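You operate a simulated robot arm through the tools that you are given. There is no shell and no other tool.

You are at the controls of a simulated two-armed robot. One attempt, no reset.

Task
Ready the upturned keyboard: both feet out, layout as on the card, clamp screw tight.

The check looks at the end state, three seconds after you hand in, the way a careful person would. Anything else that was tipped, shoved, dropped, spilled or broken makes it a failure.

Robot
Two 7-joint arms with two-finger parallel grippers on one trunk, on a base that drives. Base frame: it is fixed to the floor where the robot stands at the start and does not move with it; the origin is under the middle of the robot, x ahead of it, y to its left, z up. Readings come in mm, rad, newtons and seconds.
The left shoulder is at the start at [50, 101, 1075], the right one opposite. With the tool pointing down near the work surface each hand reaches from about 240 to 540 mm from the robot's upright axis, wherever it stands, measured 20 degrees to its own side. Places, roughly: clamp end foot [500, -300, 800]; layout slide [500, -100, 800]; lead clamp screw [500, -200, 800]; slide end foot [500, 0, 800]. Payload 2.4 kg a hand.
The TCP of each hand is the grasp point between the finger pads, 24 mm short of the fingertips. In the tool frame z runs along the fingers and y along their closing line. The gripper opens to 68 mm. The fingers are 17 mm wide and 10 mm thick; the gripper's body (40 by 70 mm) begins 41 mm behind the TCP.
Orientation is that of the tool frame in the base frame, as a unit quaternion [w, x, y, z]. With the fingers straight down and closing along the base's y, the tool's x points along the base's -x, its y along +y and its z along -z.

Tools
- The arms move only by the tool drive_tool. It takes "left_deltas", "right_deltas" or both (then of equal length, played together; a hand with none holds still); each is a list of rows, each a list of 2 entries, a list of its own where there are three numbers: the shift along the tool's x, y, z in units of 50 mm (1.0 is 50 mm), then the turn, a rotation vector about the tool's x, y, z in units of 8 degrees (1.0 is 8 degrees). In form: [[[x, y, z], [rx, ry, rz]], ...]. A call has 1 to 20 rows; each row shifts and turns the commanded pose from where the row before left it, along the tool's axes as they then stand. "left_gripper" and "right_gripper" are, for a hand that has rows, the closure, from 0 (fully open) to 1 (shut), set as the call begins (left out, the last holds). A call with a number of a shift or a turn outside -1 to 1 is refused whole. Rows are played at 5 a second. More than 50 mm and 0.15 rad between two rows, or a gripper value outside its range, and nothing of the call is played. Where a pose cannot be reached the arm comes as near as it can. A force on the tool above 40 N (or 10 N above the force at the start of the call, whichever is more), or a blocked arm, ends the call early, and 0.2 s more pass. Each finger travels about 72 mm/s and halts on what it meets, pressing with about 40 N; the grip force reading is that of the motor and also rises with nothing between the fingers. The clock runs only during rows and for 0.2 s after the last one: add rows that do not move to give the fingers time. It gives the time, the measured TCP pose, the force on the tool (base axes), the opening and the grip force at its end, in the units of the frame above (readings bear some noise), with the torque about the TCP (base axes, N m) and any sound that the robot's microphone picked up.
- Cameras (640 x 400 px; columns grow to the right, rows downward): "scene" is now at [137.6, -29.2, 1249.6]; the picture's right is [-0.33, -0.94, 0.00], its down [-0.38, 0.13, -0.91] and it looks along [0.86, -0.30, -0.41] (base axes); focal length 214 px, centre (320, 200). "left" rides on the left gripper at [84, -11, -75] in its tool frame; the picture's right is [0.13, 0.99, 0.00], its down [-0.60, 0.08, -0.79] and it looks along [-0.79, 0.10, 0.61] (tool axes); focal length 251 px, centre (320, 200). "right" rides on the right gripper at [84, 11, -75] in its tool frame; the picture's right is [-0.13, 0.99, 0.00], its down [-0.60, -0.08, -0.79] and it looks along [-0.79, -0.10, 0.61] (tool axes); focal length 251 px, centre (320, 200). There is no depth. A picture from a camera that has moved, and an enlarged one, comes with that camera's place and axes in the base frame and with its lens.
- grab_frame(camera): a new picture of that camera. No time passes.
- lift_body(by): slides the trunk up (or, below 0, down) by that many mm; the arms and the scene camera ride with it, the base frame stays. It gives what a move gives, with no picture.
- drive_base(legs): drives the robot by 1 to 6 legs, each [ahead, left, turn to the left] in mm, mm and rad, along the robot's own axes; the way and the turn of a leg run together, so that a leg with both is an arc; at most 1500 mm and 3.142 rad a leg. The arms and the cameras ride along, it lands a little off, and it stops where it bumps. It gives what a move gives.
- aim_head(pan, tilt): turns the head with the scene camera to pan (to the left, within 1.501 rad either way) and tilt (down, from -0.506 to 1.204), counted from straight ahead of the robot. It gives what a move gives.
- enlarge(camera, box): a new picture of the part [left, top, right, bottom] of that camera's present view, enlarged. No time passes.
- close_job(): hands the job in; it is judged then, once.

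Nothing tells you exact positions but the pictures and the camera data. Unless the task says otherwise, let go and move clear before handing in.

The tools are called after ">>>" by a JSON object that holds its "method" and its "body". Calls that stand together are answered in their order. drive_tool: Moves the arms, as the interface text tells. Its arguments: {"type":"object","properties":{"left_deltas":{"type":"array"},"left_gripper":{"type":"number"},"right_deltas":{"type":"array"},"right_gripper":{"type":"number"}},"required":[]} The other tools are called the same way: lift_body (by) slides the trunk up or down; drive_base (legs) drives the base; aim_head (pan, tilt) turns the head that bears the scene camera; grab_frame (camera) takes a picture; enlarge (camera, box) takes an enlarged picture of a part of a camera's view; close_job () hands the job in.

At the start:

```text
time_s: 0.0
left_position: [276.4, 19.7, 1192.9]
left_tool_rot: [0.0, 0.0, 1.0, -0.001]
left_contact_force: [-0.5, -0.5, 0.8]
left_torque: [-0.01, 0.01, 0.02]
left_opening: 68.1
left_grasp_force: 0.1
right_position: [301.2, -231.3, 1181.8]
right_tool_rot: [0.0, -0.001, 1.0, 0.0]
right_contact_force: [0.4, -0.5, 0.2]
right_torque: [0.05, -0.02, -0.03]
right_opening: 68.0
right_grasp_force: 0.1
trunk travel left (down, up): [-290.0, 560.0]
robot x, y, heading: [-1.4, 0.5, 0.001]
head pan, tilt: [-0.337, 0.417]
```

scene: 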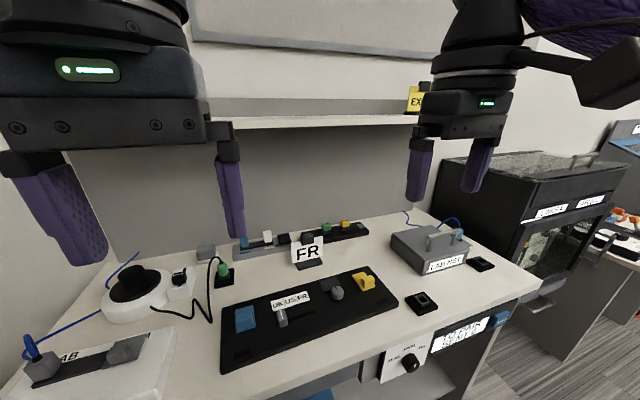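
right: 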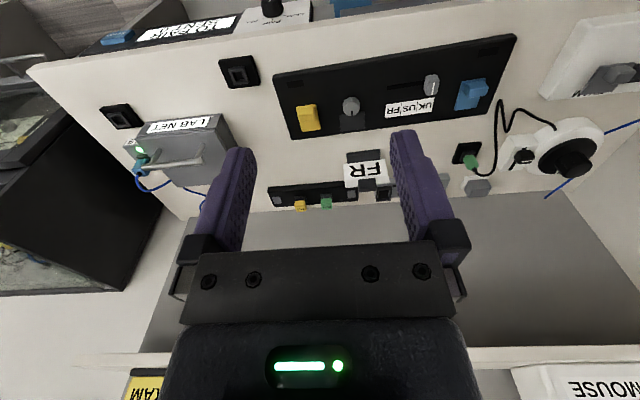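
left: 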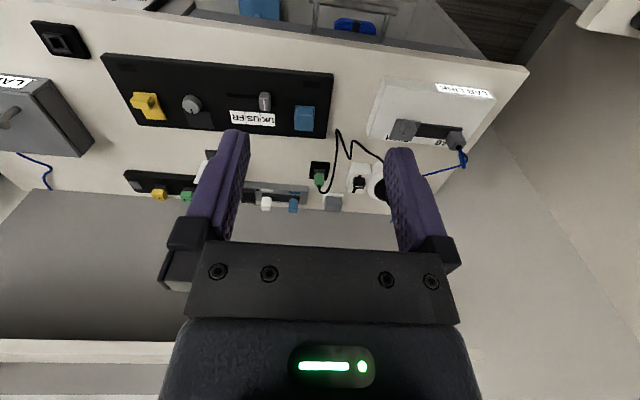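

I see the upturned keyboard, a black panel with a blue foot, a slide labelled UK/US/FR, a grey screw and a yellow foot. Behind it is a card that reads "FR". I'll look closer before I move anything.

>>> {"method": "enlarge", "body": {"camera": "scene", "box": [200, 220, 420, 380]}}

>>> {"method": "enlarge", "body": {"camera": "right", "box": [260, 30, 520, 210]}}

>>> {"method": "enlarge", "body": {"camera": "left", "box": [90, 40, 350, 210]}}

```text
2.50 times, centred on (310, 300) of scene
camera zoom: at [137.6, -29.2, 1249.6], right [-0.33, -0.94, 0.0], down [-0.38, 0.13, -0.91], along [0.86, -0.3, -0.41], focal length 536 px, centre (345, -50)
```

zoom: 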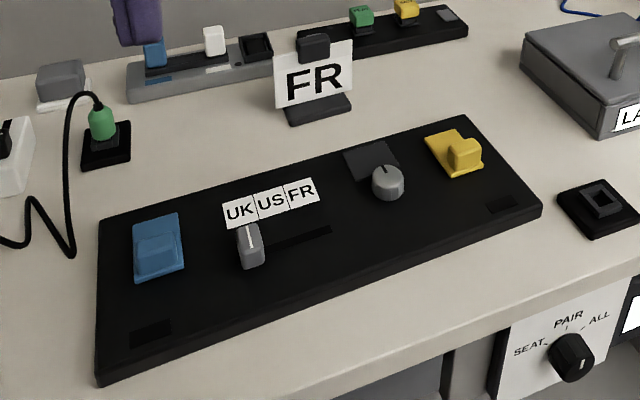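

```text
2.22 times, centred on (390, 120) of right
camera zoom: at [218.1, -221.2, 1257.7], right [0.13, 0.99, 0.0], down [0.6, -0.08, 0.79], along [0.79, -0.1, -0.61], focal length 559 px, centre (164, 378)
```

zoom: 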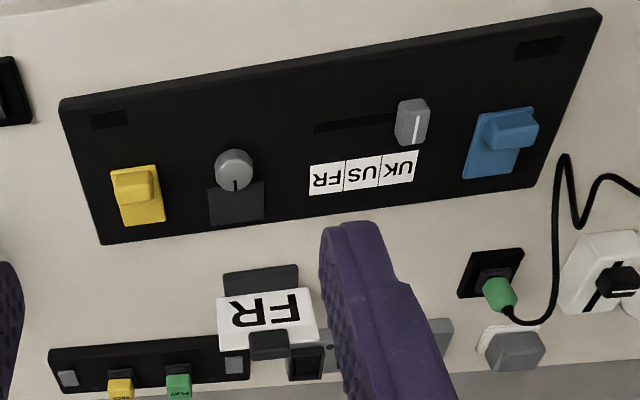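

```text
2.35 times, centred on (220, 125) of left
camera zoom: at [190.9, 10.2, 1269.3], right [-0.13, 0.99, 0.0], down [0.6, 0.08, 0.79], along [0.79, 0.1, -0.61], focal length 592 px, centre (555, 376)
```

zoom: 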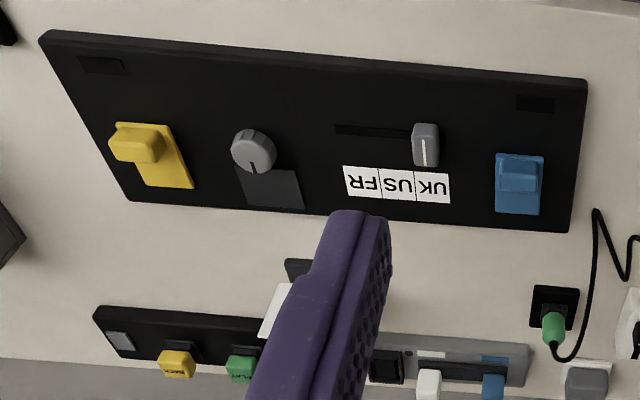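

The keyboard looks square to the base axes: its top is at about z 820, x runs from about 410 to 550 and y from about -323 to +65. Next I'll enlarge each control to see how it works.

>>> {"method": "enlarge", "body": {"camera": "scene", "box": [225, 285, 275, 340]}}

>>> {"method": "enlarge", "body": {"camera": "scene", "box": [320, 260, 385, 310]}}

>>> {"method": "enlarge", "body": {"camera": "scene", "box": [260, 280, 330, 335]}}

>>> {"method": "enlarge", "body": {"camera": "right", "box": [290, 80, 380, 140]}}

>>> {"method": "enlarge", "body": {"camera": "right", "box": [430, 60, 510, 120]}}

```text
7.27 times, centred on (250, 312) of scene
camera zoom: at [137.6, -29.2, 1249.6], right [-0.33, -0.94, 0.0], down [-0.38, 0.13, -0.91], along [0.86, -0.3, -0.41], focal length 1560 px, centre (829, -618)
```

zoom: 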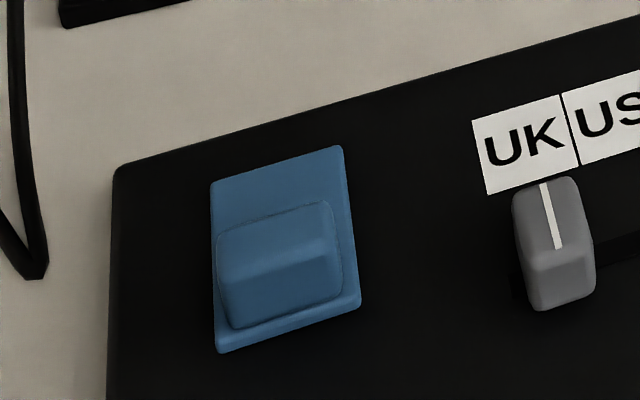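

```text
8.00 times, centred on (352, 285) of scene
camera zoom: at [137.6, -29.2, 1249.6], right [-0.33, -0.94, 0.0], down [-0.38, 0.13, -0.91], along [0.86, -0.3, -0.41], focal length 1716 px, centre (60, -480)
```

zoom: 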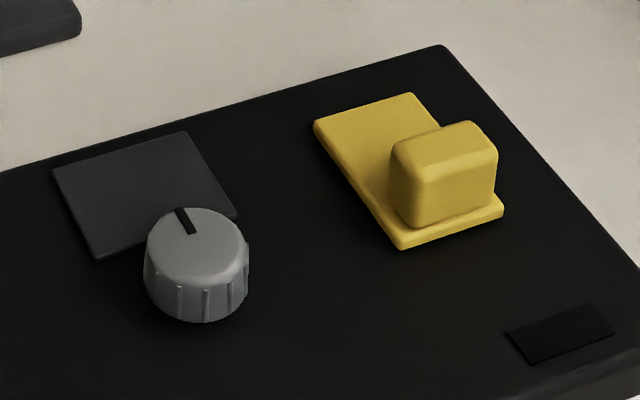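

```text
7.27 times, centred on (295, 308) of scene
camera zoom: at [137.6, -29.2, 1249.6], right [-0.33, -0.94, 0.0], down [-0.38, 0.13, -0.91], along [0.86, -0.3, -0.41], focal length 1560 px, centre (502, -582)
```

zoom: 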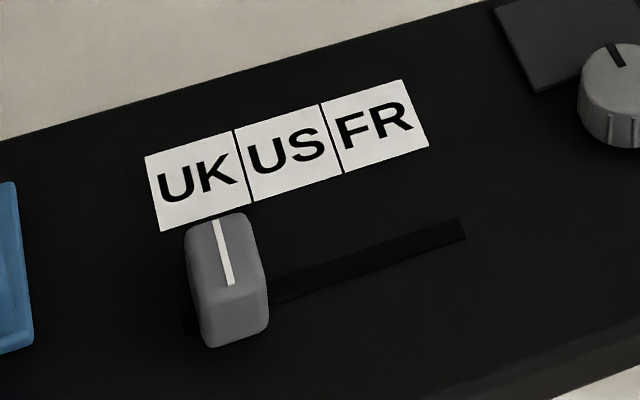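

```text
6.67 times, centred on (335, 110) of right
camera zoom: at [218.1, -221.2, 1257.7], right [0.13, 0.99, 0.0], down [0.6, -0.08, 0.79], along [0.79, -0.1, -0.61], focal length 1676 px, centre (220, 800)
```

zoom: 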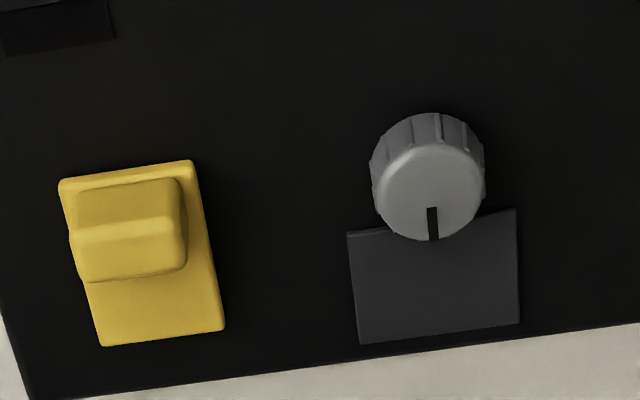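

```text
6.67 times, centred on (470, 90) of right
camera zoom: at [218.1, -221.2, 1257.7], right [0.13, 0.99, 0.0], down [0.6, -0.08, 0.79], along [0.79, -0.1, -0.61], focal length 1676 px, centre (-680, 933)
```

zoom: 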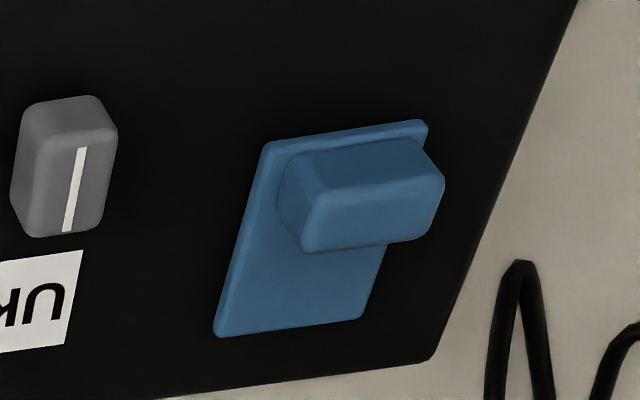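

Both feet are plates, about 57 by 39 mm, with a block at the near end. The slide stands at UK and the screw's mark points to the far side. I'll aim the head down to see them better, and check the space in front of the base.

>>> {"method": "aim_head", "body": {"pan": -0.25, "tilt": 0.8}}

>>> {"method": "grab_frame", "body": {"camera": "scene"}}

```text
time_s: 0.8
left_position: [274.3, 20.0, 1192.9]
left_tool_rot: [0.0, -0.001, 1.0, 0.0]
left_contact_force: [0.0, 1.9, -0.8]
left_torque: [-0.01, -0.02, -0.02]
left_opening: 68.0
left_grasp_force: 0.1
right_position: [300.9, -232.0, 1181.7]
right_tool_rot: [0.0, 0.0, 1.0, 0.0]
right_contact_force: [0.3, 0.9, -0.3]
right_torque: [-0.01, -0.01, 0.02]
right_opening: 68.0
right_grasp_force: 0.1
trunk travel left (down, up): [-290.0, 560.0]
robot x, y, heading: [2.7, 6.3, 0.0]
head pan, tilt: [-0.25, 0.799]
```

```text
taken
camera scene: at [128.5, -18.6, 1216.1], right [-0.25, -0.97, 0.0], down [-0.69, 0.18, -0.7], along [0.68, -0.17, -0.72], focal length 214 px, centre (320, 200)
```

scene: 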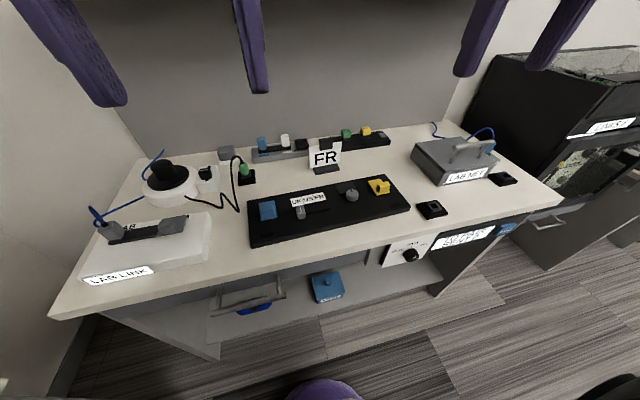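

The robot has open floor around it, and the table edge is at about x 365. I'll bring both hands down and forward to hover near the feet for closer wrist views.

>>> {"method": "drive_tool", "body": {"right_deltas": [[[-0.28, 0, 0.8], [0, 0, 0]], [[-0.28, 0, 0.8], [0, 0, 0]], [[-0.28, 0, 0.8], [0, 0, 0]], [[-0.28, 0, 0.8], [0, 0, 0]], [[-0.28, 0, 0.8], [0, 0, 0]], [[-0.28, 0, 0.8], [0, 0, 0]], [[-0.28, 0, 0.8], [0, 0, 0]]], "left_deltas": [[[-0.3, 0, 0.82], [0, 0, 0]], [[-0.3, 0, 0.82], [0, 0, 0]], [[-0.3, 0, 0.82], [0, 0, 0]], [[-0.3, 0, 0.82], [0, 0, 0]], [[-0.3, 0, 0.82], [0, 0, 0]], [[-0.3, 0, 0.82], [0, 0, 0]], [[-0.3, 0, 0.82], [0, 0, 0]]]}}

>>> {"method": "grab_frame", "body": {"camera": "right"}}

>>> {"method": "grab_frame", "body": {"camera": "left"}}

>>> {"method": "grab_frame", "body": {"camera": "scene"}}

```text
time_s: 2.5
left_position: [379.6, 21.1, 906.2]
left_tool_rot: [-0.001, -0.001, 1.0, 0.0]
left_contact_force: [0.5, -0.4, -0.1]
left_torque: [0.02, 0.0, 0.01]
left_opening: 68.0
left_grasp_force: 0.1
right_position: [397.0, -232.7, 899.9]
right_tool_rot: [0.0, 0.0, 1.0, 0.0]
right_contact_force: [0.1, -0.2, 0.3]
right_torque: [-0.01, 0.02, 0.0]
right_opening: 67.9
right_grasp_force: 0.0
trunk travel left (down, up): [-290.0, 560.0]
robot x, y, heading: [-4.1, -1.6, 0.0]
head pan, tilt: [-0.25, 0.799]
```

```text
taken
camera right: at [313.9, -221.7, 975.8], right [0.13, 0.99, 0.0], down [0.6, -0.08, 0.79], along [0.79, -0.1, -0.61], focal length 251 px, centre (320, 200)
```

right: 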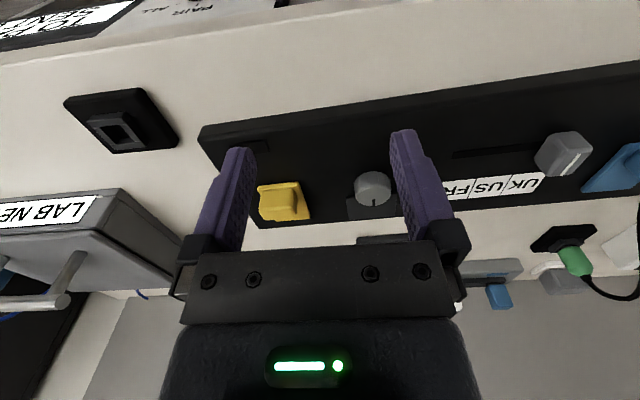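

```text
taken
camera left: at [295.3, 10.5, 982.0], right [-0.13, 0.99, 0.0], down [0.6, 0.08, 0.79], along [0.79, 0.1, -0.61], focal length 251 px, centre (320, 200)
```

left: 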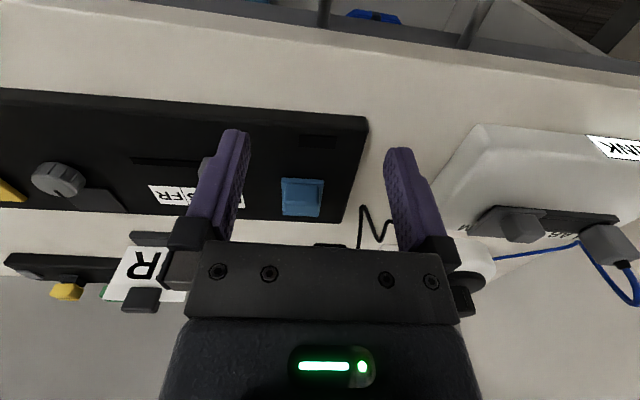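

```text
taken
camera scene: at [128.7, -18.6, 1216.0], right [-0.25, -0.97, 0.0], down [-0.69, 0.18, -0.7], along [0.68, -0.17, -0.72], focal length 214 px, centre (320, 200)
```

scene: 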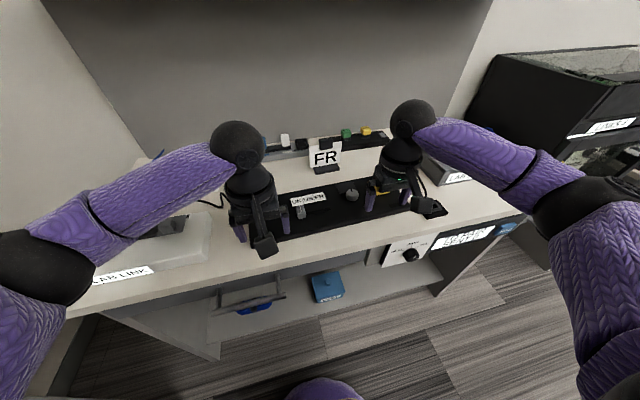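

>>> {"method": "enlarge", "body": {"camera": "right", "box": [245, 165, 325, 225]}}

>>> {"method": "enlarge", "body": {"camera": "left", "box": [260, 165, 340, 225]}}

>>> {"method": "enlarge", "body": {"camera": "right", "box": [330, 155, 400, 225]}}

>>> {"method": "enlarge", "body": {"camera": "right", "box": [440, 110, 640, 210]}}

```text
6.67 times, centred on (285, 195) of right
camera zoom: at [313.9, -221.7, 975.8], right [0.13, 0.99, 0.0], down [0.6, -0.08, 0.79], along [0.79, -0.1, -0.61], focal length 1676 px, centre (553, 233)
```

zoom: 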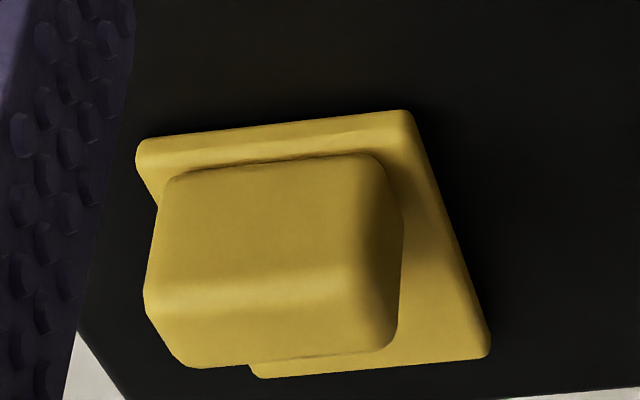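

```text
6.67 times, centred on (300, 195) of left
camera zoom: at [295.3, 10.5, 982.0], right [-0.13, 0.99, 0.0], down [0.6, 0.08, 0.79], along [0.79, 0.1, -0.61], focal length 1676 px, centre (453, 233)
```

zoom: 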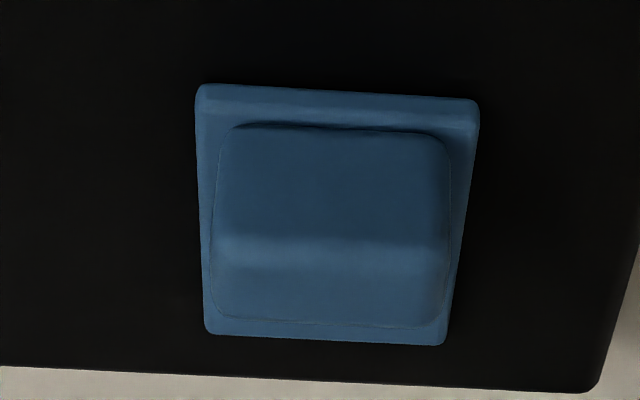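

```text
5.71 times, centred on (365, 190) of right
camera zoom: at [313.9, -221.7, 975.8], right [0.13, 0.99, 0.0], down [0.6, -0.08, 0.79], along [0.79, -0.1, -0.61], focal length 1437 px, centre (63, 257)
```

zoom: 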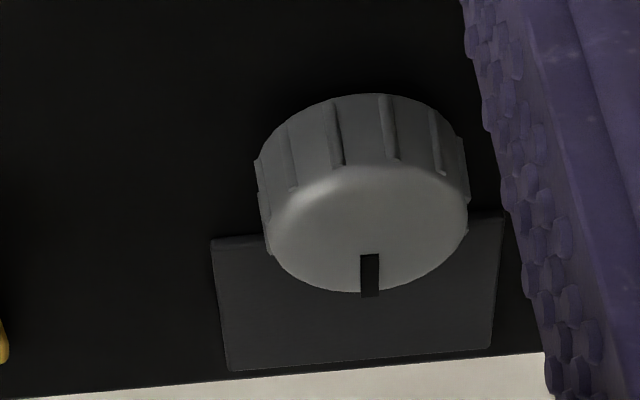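

```text
3.20 times, centred on (540, 160) of right
camera zoom: at [313.9, -221.7, 975.8], right [0.13, 0.99, 0.0], down [0.6, -0.08, 0.79], along [0.79, -0.1, -0.61], focal length 805 px, centre (-384, 328)
```

zoom: 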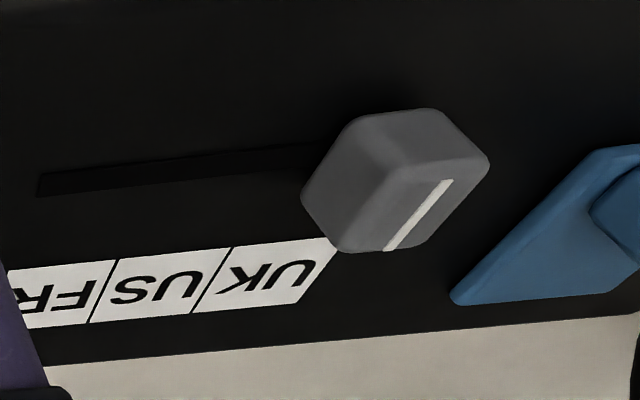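

Each foot looks like a thin plate with a grip block about 32 wide, 18 deep and 22 high: yellow at about (499, -283), blue at about (487, 17). The yellow one is at the edge of my reach, so I'll check the clearance between base and table before shifting the robot.

>>> {"method": "aim_head", "body": {"pan": 0.0, "tilt": 1.2}}

>>> {"method": "grab_frame", "body": {"camera": "scene"}}

```text
time_s: 3.3
left_position: [379.5, 21.6, 906.2]
left_tool_rot: [0.0, -0.001, 1.0, 0.0]
left_contact_force: [0.1, -0.3, -0.2]
left_torque: [0.02, -0.01, -0.01]
left_opening: 67.9
left_grasp_force: 0.1
right_position: [397.4, -231.4, 901.7]
right_tool_rot: [0.001, 0.001, 1.0, 0.0]
right_contact_force: [0.0, 0.7, -0.8]
right_torque: [0.01, -0.02, 0.02]
right_opening: 68.1
right_grasp_force: 0.0
trunk travel left (down, up): [-290.0, 560.0]
robot x, y, heading: [-1.0, -0.2, 0.001]
head pan, tilt: [0.0, 1.201]
```

```text
taken
camera scene: at [106.4, 1.3, 1188.4], right [0.0, -1.0, 0.0], down [-0.93, 0.0, -0.36], along [0.36, 0.0, -0.93], focal length 214 px, centre (320, 200)
```

scene: 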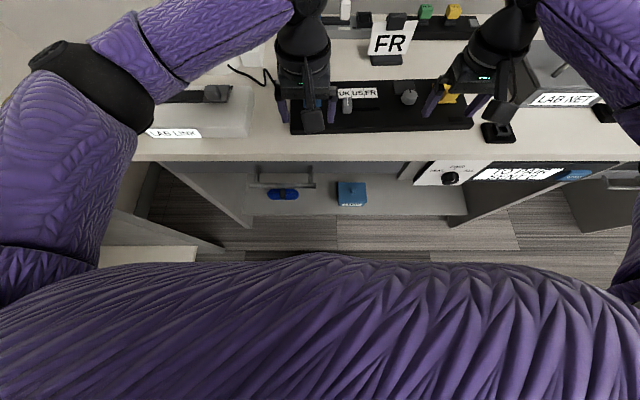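

There's about 180 mm between the robot's front and the table edge, so a small move ahead and to the right is safe. I'll raise the hands a little as I go, then re-check.

>>> {"method": "drive_tool", "body": {"right_deltas": [[[0, 0, -0.6], [0, 0, 0]], [[0, 0, -0.6], [0, 0, 0]]], "left_deltas": [[[0.3, 0, -0.6], [0, 0, 0]], [[0.3, 0, -0.6], [0, 0, 0]]]}}

>>> {"method": "drive_base", "body": {"legs": [[40, -90, 0]]}}

>>> {"method": "aim_head", "body": {"pan": -0.1, "tilt": 0.8}}

>>> {"method": "grab_frame", "body": {"camera": "scene"}}

>>> {"method": "grab_frame", "body": {"camera": "right"}}

>>> {"method": "grab_frame", "body": {"camera": "left"}}

```text
time_s: 3.9
left_position: [349.7, 20.0, 964.7]
left_tool_rot: [0.0, -0.001, 1.0, 0.0]
left_contact_force: [-0.8, 0.1, 0.6]
left_torque: [-0.01, 0.0, 0.02]
left_opening: 68.0
left_grasp_force: 0.0
right_position: [397.1, -232.6, 962.5]
right_tool_rot: [0.001, -0.001, 1.0, -0.001]
right_contact_force: [-0.5, -1.0, 0.0]
right_torque: [0.0, -0.01, 0.01]
right_opening: 67.9
right_grasp_force: 0.1
trunk travel left (down, up): [-290.0, 560.0]
robot x, y, heading: [-2.0, 0.5, 0.001]
head pan, tilt: [0.0, 1.201]
```

```text
time_s: 5.1
left_position: [391.1, -71.2, 964.9]
left_tool_rot: [-0.001, 0.001, 1.0, 0.001]
left_contact_force: [-0.4, -0.3, -0.1]
left_torque: [-0.04, 0.04, 0.02]
left_opening: 68.2
left_grasp_force: 0.1
right_position: [436.5, -322.3, 961.1]
right_tool_rot: [0.0, 0.001, 1.0, 0.0]
right_contact_force: [0.8, -0.1, -0.2]
right_torque: [0.02, 0.01, -0.01]
right_opening: 68.0
right_grasp_force: 0.1
trunk travel left (down, up): [-290.0, 560.0]
robot x, y, heading: [40.8, -89.6, -0.003]
head pan, tilt: [0.0, 1.201]
```

```text
time_s: 5.9
left_position: [391.5, -70.3, 965.2]
left_tool_rot: [0.0, 0.001, 1.0, 0.0]
left_contact_force: [-0.2, 0.1, -0.6]
left_torque: [0.01, 0.01, 0.01]
left_opening: 68.2
left_grasp_force: 0.0
right_position: [437.2, -323.0, 961.0]
right_tool_rot: [0.0, 0.001, 1.0, -0.001]
right_contact_force: [-0.1, 0.1, 0.5]
right_torque: [0.0, 0.0, -0.01]
right_opening: 68.1
right_grasp_force: 0.2
trunk travel left (down, up): [-290.0, 560.0]
robot x, y, heading: [39.3, -89.9, -0.002]
head pan, tilt: [-0.099, 0.799]
```

```text
taken
camera scene: at [170.6, -96.9, 1216.0], right [-0.1, -0.99, 0.0], down [-0.71, 0.07, -0.7], along [0.69, -0.07, -0.72], focal length 214 px, centre (320, 200)
```

scene: 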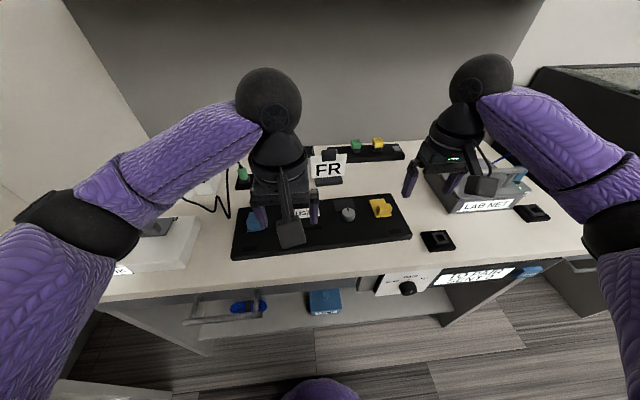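

```text
taken
camera right: at [353.4, -312.0, 1036.4], right [0.13, 0.99, 0.0], down [0.6, -0.08, 0.79], along [0.79, -0.1, -0.61], focal length 251 px, centre (320, 200)
```

right: 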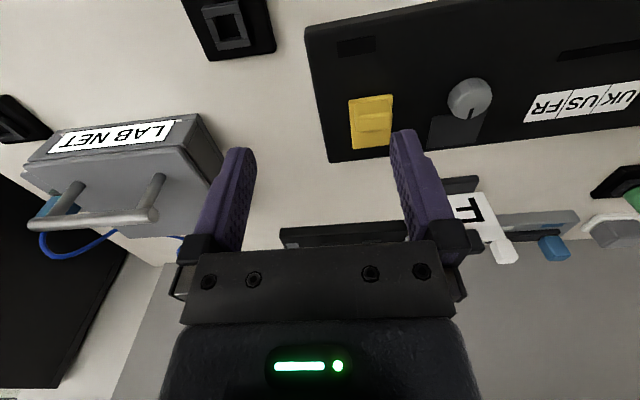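

```text
taken
camera left: at [306.0, -80.7, 1040.9], right [-0.13, 0.99, 0.0], down [0.6, 0.08, 0.79], along [0.79, 0.1, -0.61], focal length 251 px, centre (320, 200)
```

left: 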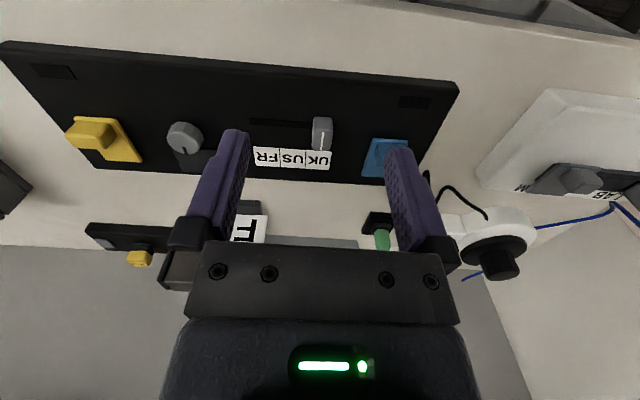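

The base moved cleanly. I'll enlarge both wrist views to fix the positions of the controls.

>>> {"method": "enlarge", "body": {"camera": "right", "box": [330, 60, 510, 170]}}

>>> {"method": "enlarge", "body": {"camera": "left", "box": [50, 90, 230, 190]}}

>>> {"method": "enlarge", "body": {"camera": "left", "box": [240, 90, 420, 190]}}

>>> {"method": "enlarge", "body": {"camera": "scene", "box": [360, 185, 420, 235]}}

```text
3.56 times, centred on (420, 115) of right
camera zoom: at [353.4, -312.0, 1036.4], right [0.13, 0.99, 0.0], down [0.6, -0.08, 0.79], along [0.79, -0.1, -0.61], focal length 894 px, centre (-36, 502)
```

zoom: 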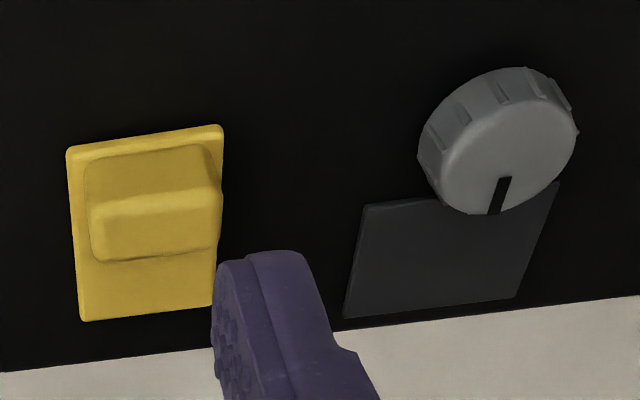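

```text
3.56 times, centred on (140, 140) of left
camera zoom: at [306.0, -80.7, 1040.9], right [-0.13, 0.99, 0.0], down [0.6, 0.08, 0.79], along [0.79, 0.1, -0.61], focal length 894 px, centre (960, 413)
```

zoom: 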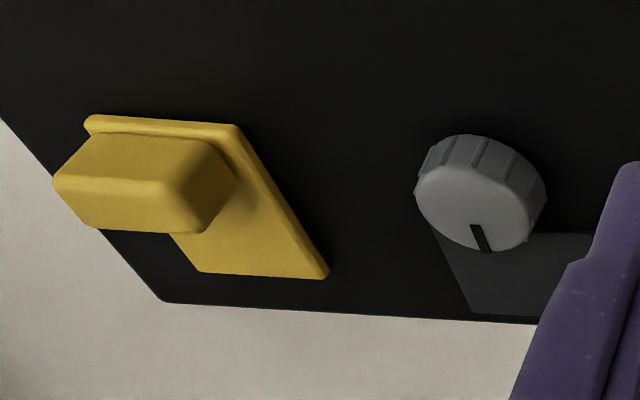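

```text
3.56 times, centred on (330, 140) of left
camera zoom: at [306.0, -80.7, 1040.9], right [-0.13, 0.99, 0.0], down [0.6, 0.08, 0.79], along [0.79, 0.1, -0.61], focal length 894 px, centre (284, 413)
```

zoom: 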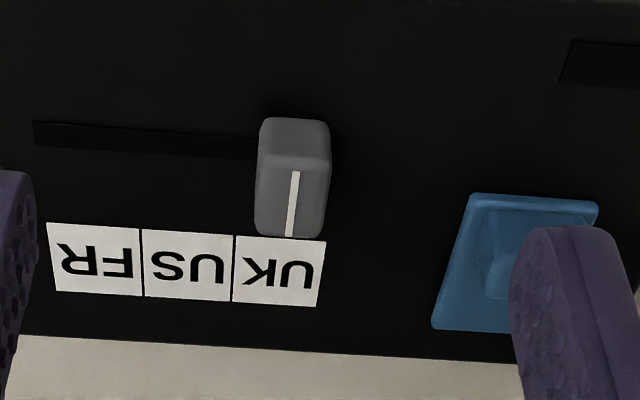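

```text
8.00 times, centred on (390, 210) of scene
camera zoom: at [170.6, -96.9, 1216.0], right [-0.1, -0.99, 0.0], down [-0.71, 0.07, -0.7], along [0.69, -0.07, -0.72], focal length 1716 px, centre (-240, 120)
```

zoom: 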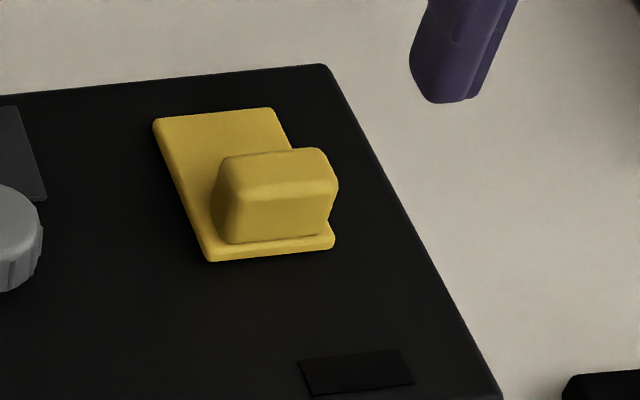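

Triangulating puts the yellow lug at x about 483–501, y about -282, with its top at z about 851. The keyboard is turned about 2.3° to the left, the slide's mark is at y about -58, and the FR label is centred at about -117. I'll bring the right hand above the yellow lug, turned to match.

>>> {"method": "drive_tool", "body": {"right_deltas": [[[-0.37, 0.27, 0.3], [0, 0, -0.1]], [[-0.37, 0.27, 0.3], [0, 0, -0.1]], [[-0.37, 0.28, 0.3], [0, 0, -0.09]], [[0, 0, 0], [0, 0, 0]]], "right_gripper": 0.0}}

>>> {"method": "grab_frame", "body": {"camera": "right"}}

>>> {"method": "grab_frame", "body": {"camera": "left"}}

>>> {"method": "enlarge", "body": {"camera": "scene", "box": [320, 130, 440, 230]}}

```text
time_s: 6.9
left_position: [390.3, -71.1, 964.6]
left_tool_rot: [-0.001, 0.001, 1.0, -0.001]
left_contact_force: [-0.4, 0.0, 0.9]
left_torque: [-0.01, -0.01, 0.01]
left_opening: 68.2
left_grasp_force: 0.0
right_position: [492.3, -282.5, 916.7]
right_tool_rot: [0.0, -0.02, 1.0, -0.001]
right_contact_force: [0.0, 1.1, -0.5]
right_torque: [-0.03, 0.0, -0.01]
right_opening: 67.9
right_grasp_force: 0.0
trunk travel left (down, up): [-290.0, 560.0]
robot x, y, heading: [41.8, -91.7, 0.0]
head pan, tilt: [-0.099, 0.799]
```

```text
taken
camera right: at [409.0, -275.0, 991.3], right [0.09, 1.0, 0.0], down [0.61, -0.05, 0.79], along [0.79, -0.07, -0.61], focal length 251 px, centre (320, 200)
```

right: 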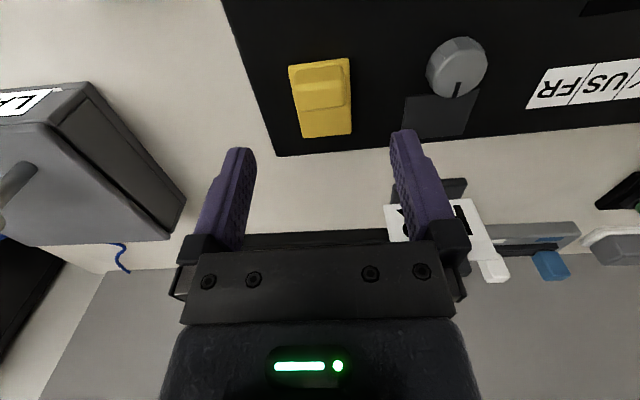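

```text
taken
camera left: at [306.1, -80.6, 1040.9], right [-0.13, 0.99, 0.0], down [0.6, 0.08, 0.79], along [0.79, 0.1, -0.61], focal length 251 px, centre (320, 200)
```

left: 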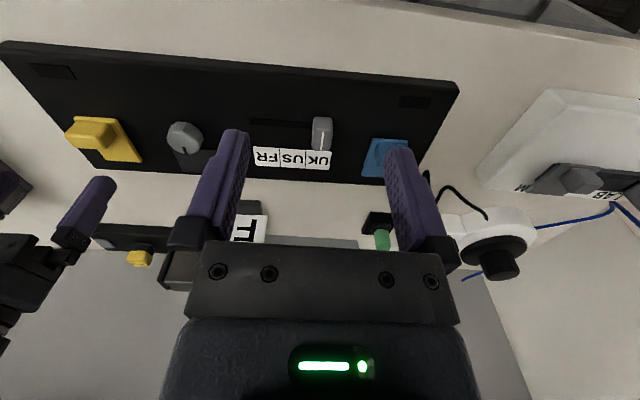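

```text
4.00 times, centred on (380, 180) of scene
camera zoom: at [170.7, -96.8, 1216.0], right [-0.1, -0.99, 0.0], down [-0.71, 0.07, -0.7], along [0.69, -0.07, -0.72], focal length 858 px, centre (80, 280)
```

zoom: 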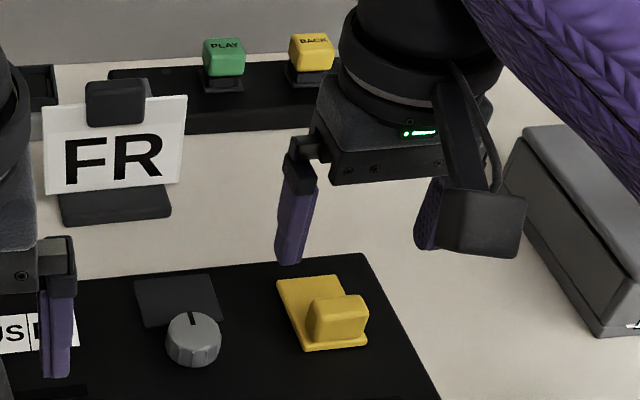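

The hand is centred above the yellow lug. I'll descend so the fingers straddle it with their tips just above the plate.

>>> {"method": "drive_tool", "body": {"right_deltas": [[[0, 0, 0.45], [0, 0, 0]], [[0, 0, 0.45], [0, 0, 0]], [[0, 0, 0.35], [0, 0, 0]], [[0, 0, 0], [0, 0, 0]]]}}

>>> {"method": "grab_frame", "body": {"camera": "right"}}

>>> {"method": "enlarge", "body": {"camera": "scene", "box": [340, 160, 420, 230]}}

>>> {"method": "enlarge", "body": {"camera": "left", "box": [30, 90, 170, 190]}}

```text
time_s: 7.9
left_position: [390.5, -71.4, 963.9]
left_tool_rot: [0.0, 0.001, 1.0, 0.0]
left_contact_force: [0.0, -0.3, -0.4]
left_torque: [-0.01, -0.01, -0.03]
left_opening: 68.0
left_grasp_force: 0.1
right_position: [491.2, -280.8, 853.0]
right_tool_rot: [-0.001, -0.019, 1.0, 0.001]
right_contact_force: [0.7, -0.5, -0.4]
right_torque: [-0.03, 0.03, -0.03]
right_opening: 68.2
right_grasp_force: 0.0
trunk travel left (down, up): [-290.0, 560.0]
robot x, y, heading: [42.3, -87.1, -0.002]
head pan, tilt: [-0.099, 0.799]
```

```text
taken
camera right: at [406.8, -274.1, 927.7], right [0.09, 1.0, 0.0], down [0.61, -0.05, 0.79], along [0.79, -0.07, -0.61], focal length 251 px, centre (320, 200)
```

right: 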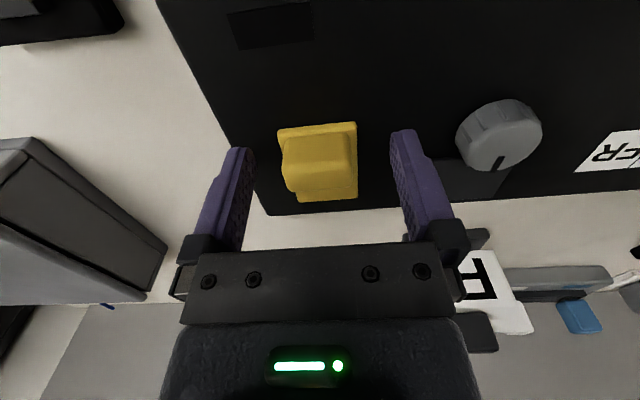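

```text
5.71 times, centred on (380, 195) of scene
camera zoom: at [170.7, -96.9, 1216.1], right [-0.1, -0.99, 0.0], down [-0.71, 0.07, -0.7], along [0.69, -0.07, -0.72], focal length 1226 px, centre (-23, 229)
```

zoom: 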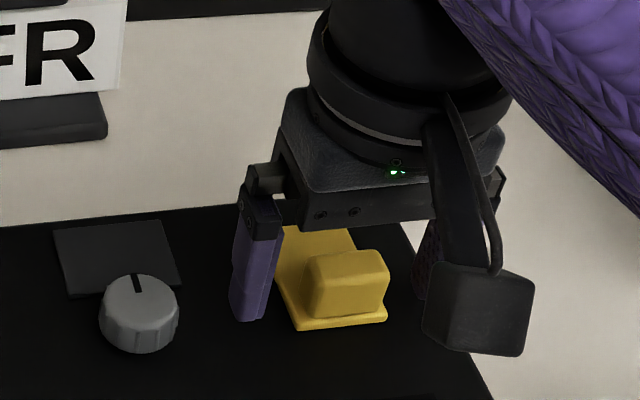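

```text
4.00 times, centred on (100, 140) of left
camera zoom: at [306.1, -80.7, 1040.9], right [-0.13, 0.99, 0.0], down [0.6, 0.08, 0.79], along [0.79, 0.1, -0.61], focal length 1006 px, centre (1200, 440)
```

zoom: 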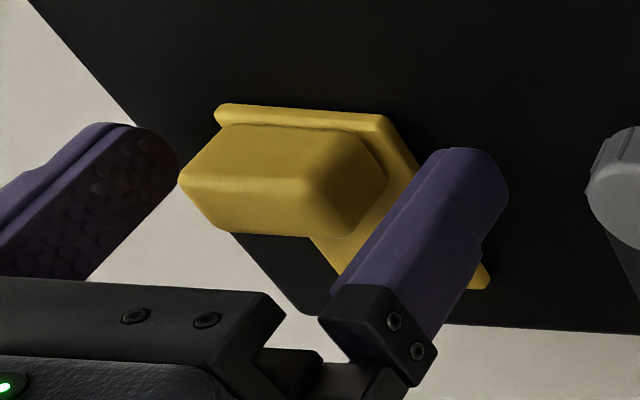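

The fingers straddle the lug. I'll close on it and check the readings before trying any motion.

>>> {"method": "drive_tool", "body": {"right_deltas": [[[0, 0, 0], [0, 0, 0]], [[0, 0, 0], [0, 0, 0]], [[0, 0, 0], [0, 0, 0]], [[0, 0, 0], [0, 0, 0]]], "right_gripper": 1.0}}

>>> {"method": "grab_frame", "body": {"camera": "right"}}

```text
time_s: 8.9
left_position: [390.6, -71.3, 964.9]
left_tool_rot: [-0.001, 0.001, 1.0, 0.0]
left_contact_force: [0.3, -0.1, -0.4]
left_torque: [-0.01, -0.01, 0.0]
left_opening: 68.1
left_grasp_force: 0.1
right_position: [490.6, -283.3, 853.2]
right_tool_rot: [0.0, -0.019, 1.0, 0.0]
right_contact_force: [1.7, -5.2, 1.5]
right_torque: [-0.15, -0.04, -0.1]
right_opening: 31.5
right_grasp_force: 39.8
trunk travel left (down, up): [-290.0, 560.0]
robot x, y, heading: [39.4, -91.2, -0.002]
head pan, tilt: [-0.099, 0.799]
```

```text
taken
camera right: at [406.9, -274.9, 927.8], right [0.09, 1.0, 0.0], down [0.61, -0.06, 0.79], along [0.79, -0.07, -0.61], focal length 251 px, centre (320, 200)
```

right: 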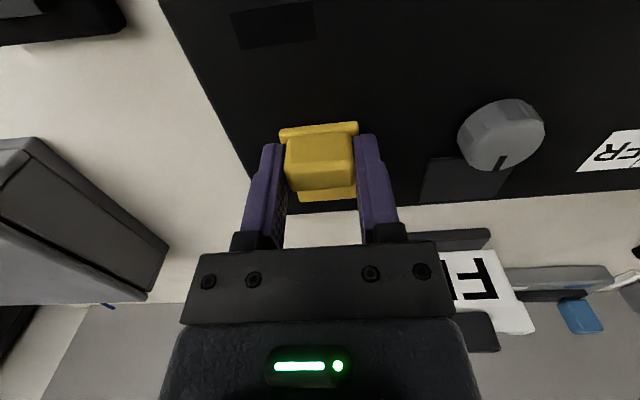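

I've got a grip, 31.5 mm wide. Now a gentle 4 mm lift will tell whether this is a hinged flap or a slider.

>>> {"method": "drive_tool", "body": {"right_deltas": [[[0, -0.02, -0.04], [0, 0, 0]], [[0, 0, -0.04], [0, 0, 0]], [[0, 0, 0], [0, 0, 0]]]}}

>>> {"method": "enlarge", "body": {"camera": "right", "box": [240, 100, 400, 220]}}

>>> {"method": "enlarge", "body": {"camera": "left", "box": [30, 90, 170, 190]}}

```text
time_s: 9.7
left_position: [390.7, -69.7, 965.0]
left_tool_rot: [-0.001, 0.001, 1.0, 0.0]
left_contact_force: [0.3, 1.1, 1.1]
left_torque: [0.01, -0.01, 0.01]
left_opening: 68.1
left_grasp_force: 0.1
right_position: [491.8, -282.8, 855.5]
right_tool_rot: [-0.001, -0.021, 1.0, 0.0]
right_contact_force: [-1.1, 1.0, -5.4]
right_torque: [-0.24, 0.29, 0.39]
right_opening: 31.6
right_grasp_force: 40.5
trunk travel left (down, up): [-290.0, 560.0]
robot x, y, heading: [43.8, -91.0, -0.001]
head pan, tilt: [-0.099, 0.799]
```

```text
3.33 times, centred on (320, 160) of right
camera zoom: at [407.2, -274.8, 932.2], right [0.09, 1.0, 0.0], down [0.61, -0.05, 0.79], along [0.79, -0.07, -0.61], focal length 838 px, centre (320, 333)
```

zoom: 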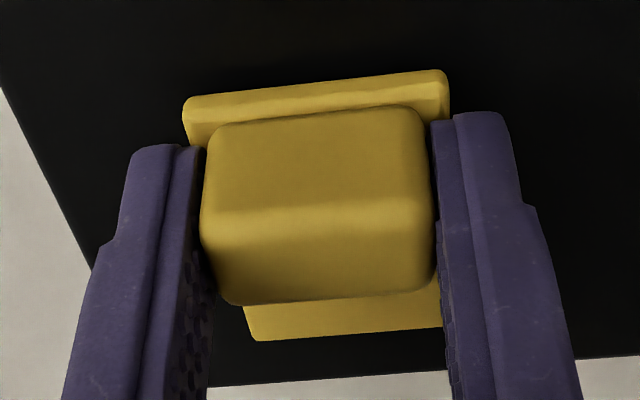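

```text
4.00 times, centred on (100, 140) of left
camera zoom: at [306.3, -80.6, 1040.8], right [-0.13, 0.99, 0.0], down [0.6, 0.08, 0.79], along [0.79, 0.1, -0.61], focal length 1006 px, centre (1200, 440)
```

zoom: 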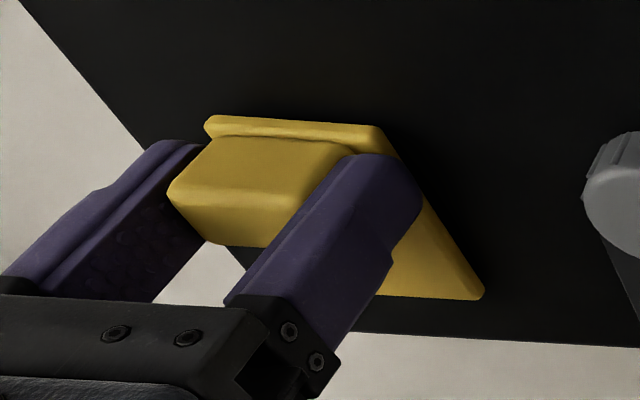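

It's a flap hinged at its far edge: the near edge rose while the far edge stayed put, and it took only about 5 N. I'll swing it up along an arc about the hinge at x ≈ 538, z ≈ 822, and let the lug pivot between the pads.

>>> {"method": "drive_tool", "body": {"right_deltas": [[[-0.023, 0, -0.045], [0, 0, 0]], [[-0.023, 0, -0.045], [0, 0, 0]], [[-0.047, 0, -0.071], [0, 0, 0]], [[-0.047, 0, -0.071], [0, 0, 0]], [[-0.06, 0, -0.061], [0, 0, 0]], [[-0.06, 0, -0.061], [0, 0, 0]], [[-0.068, 0, -0.049], [0, 0, 0]], [[-0.068, 0, -0.049], [0, 0, 0]]]}}

>>> {"method": "grab_frame", "body": {"camera": "right"}}

>>> {"method": "enlarge", "body": {"camera": "left", "box": [30, 90, 170, 190]}}

>>> {"method": "enlarge", "body": {"camera": "scene", "box": [340, 160, 420, 230]}}

```text
time_s: 11.5
left_position: [391.2, -70.3, 963.4]
left_tool_rot: [-0.001, 0.0, 1.0, -0.001]
left_contact_force: [0.2, 0.5, -0.9]
left_torque: [0.0, 0.03, -0.01]
left_opening: 67.9
left_grasp_force: 0.0
right_position: [511.6, -281.1, 879.5]
right_tool_rot: [-0.001, -0.02, 1.0, 0.0]
right_contact_force: [-3.6, 0.7, -5.5]
right_torque: [-0.28, 0.37, 0.69]
right_opening: 31.2
right_grasp_force: 40.4
trunk travel left (down, up): [-290.0, 560.0]
robot x, y, heading: [41.3, -89.2, -0.005]
head pan, tilt: [-0.099, 0.799]
```

```text
taken
camera right: at [427.7, -273.4, 954.9], right [0.09, 1.0, 0.0], down [0.61, -0.05, 0.79], along [0.79, -0.07, -0.61], focal length 251 px, centre (320, 200)
```

right: 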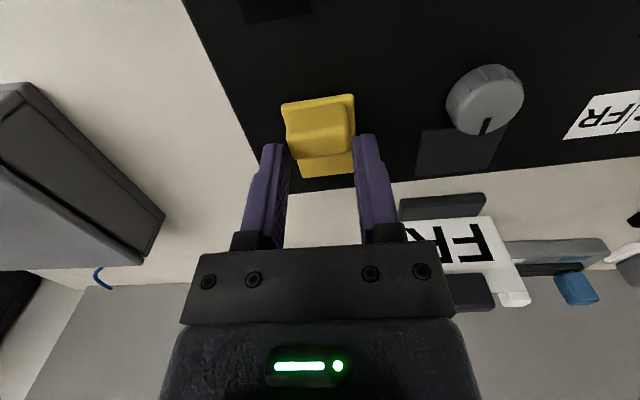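

```text
4.00 times, centred on (100, 140) of left
camera zoom: at [306.2, -80.6, 1040.8], right [-0.13, 0.99, 0.0], down [0.6, 0.08, 0.79], along [0.79, 0.1, -0.61], focal length 1006 px, centre (1200, 440)
```

zoom: 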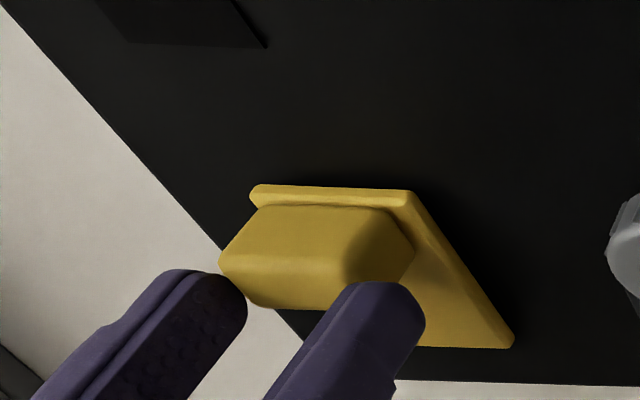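

```text
5.71 times, centred on (380, 195) of scene
camera zoom: at [170.9, -96.8, 1216.0], right [-0.1, -0.99, 0.0], down [-0.71, 0.07, -0.7], along [0.69, -0.07, -0.72], focal length 1226 px, centre (-23, 229)
```

zoom: 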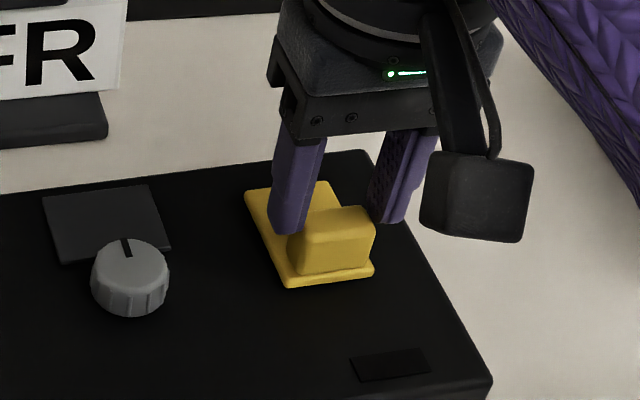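

The whole keyboard came up with the lug, so it's a loose, light body and not fixed to the table. I'll reverse the motion exactly to set it back where it was.

>>> {"method": "drive_tool", "body": {"right_deltas": [[[0.068, 0, 0.049], [0, 0, 0]], [[0.068, 0, 0.049], [0, 0, 0]], [[0.06, 0, 0.061], [0, 0, 0]], [[0.06, 0, 0.061], [0, 0, 0]], [[0.047, 0, 0.071], [0, 0, 0]], [[0.047, 0, 0.071], [0, 0, 0]], [[0.023, 0, 0.045], [0, 0, 0]], [[0.023, 0, 0.045], [0, 0, 0]], [[0, 0.0, 0.03], [0, 0, 0]], [[0, 0.0, 0.02], [0, 0, 0]], [[0, 0, 0], [0, 0, 0]]]}}

>>> {"method": "enlarge", "body": {"camera": "left", "box": [30, 90, 170, 190]}}

>>> {"method": "enlarge", "body": {"camera": "scene", "box": [340, 160, 420, 230]}}

>>> {"method": "grab_frame", "body": {"camera": "left"}}

>>> {"method": "grab_frame", "body": {"camera": "scene"}}

```text
time_s: 12.9
left_position: [390.5, -69.8, 964.5]
left_tool_rot: [0.0, 0.0, 1.0, 0.001]
left_contact_force: [0.9, 0.1, 0.4]
left_torque: [0.0, 0.02, -0.01]
left_opening: 67.9
left_grasp_force: 0.0
right_position: [495.4, -282.6, 865.7]
right_tool_rot: [0.003, -0.019, 1.0, 0.0]
right_contact_force: [2.8, -3.1, 11.6]
right_torque: [0.03, 0.02, 0.1]
right_opening: 31.1
right_grasp_force: 39.3
trunk travel left (down, up): [-290.0, 560.0]
robot x, y, heading: [40.2, -91.9, 0.002]
head pan, tilt: [-0.099, 0.799]
stopped in row 6 (right hand): the force on the tool passed its limit at 58 N (the readings are from after the stop); the commanded pose is now the measured one
```

```text
4.00 times, centred on (100, 140) of left
camera zoom: at [305.9, -80.9, 1040.7], right [-0.13, 0.99, 0.0], down [0.6, 0.08, 0.79], along [0.79, 0.1, -0.61], focal length 1006 px, centre (1200, 440)
```

zoom: 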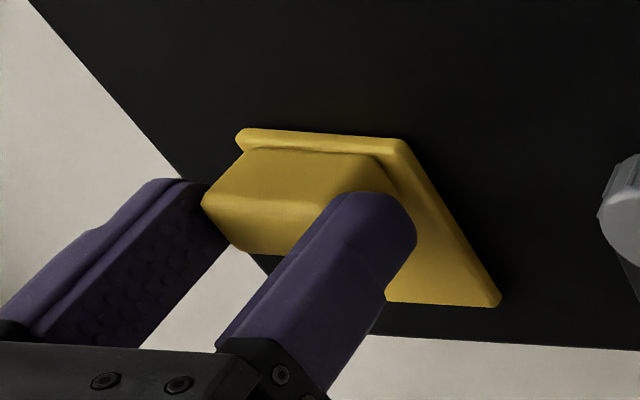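

```text
5.71 times, centred on (380, 195) of scene
camera zoom: at [170.3, -97.0, 1215.9], right [-0.1, -0.99, 0.0], down [-0.71, 0.07, -0.7], along [0.69, -0.07, -0.72], focal length 1226 px, centre (-23, 229)
```

zoom: 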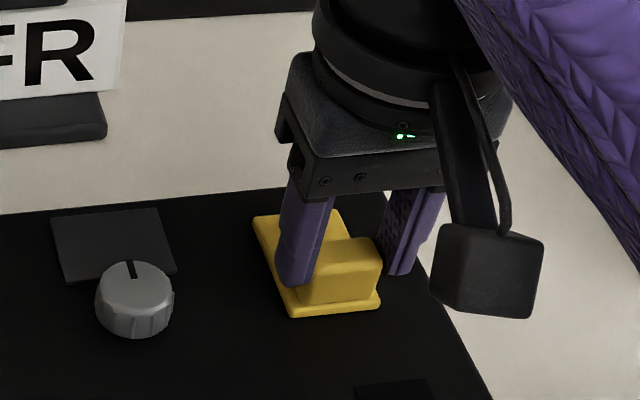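

```text
taken
camera left: at [305.9, -80.9, 1040.7], right [-0.13, 0.99, 0.0], down [0.6, 0.08, 0.79], along [0.79, 0.1, -0.61], focal length 251 px, centre (320, 200)
```

left: 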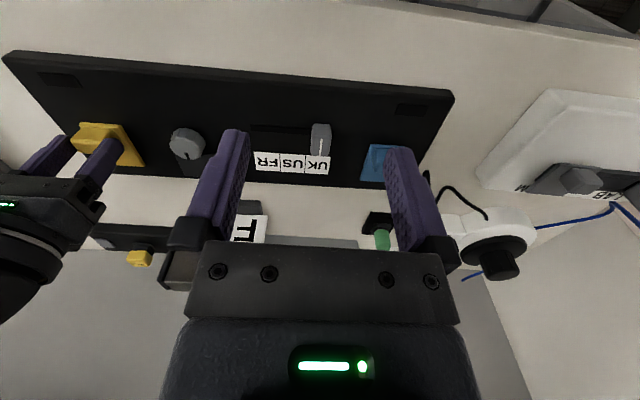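

```text
taken
camera scene: at [170.3, -97.0, 1215.9], right [-0.1, -0.99, 0.0], down [-0.71, 0.07, -0.7], along [0.69, -0.07, -0.72], focal length 214 px, centre (320, 200)
```

scene: 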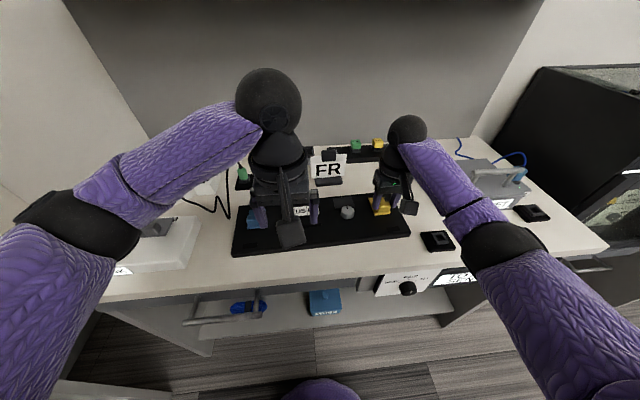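

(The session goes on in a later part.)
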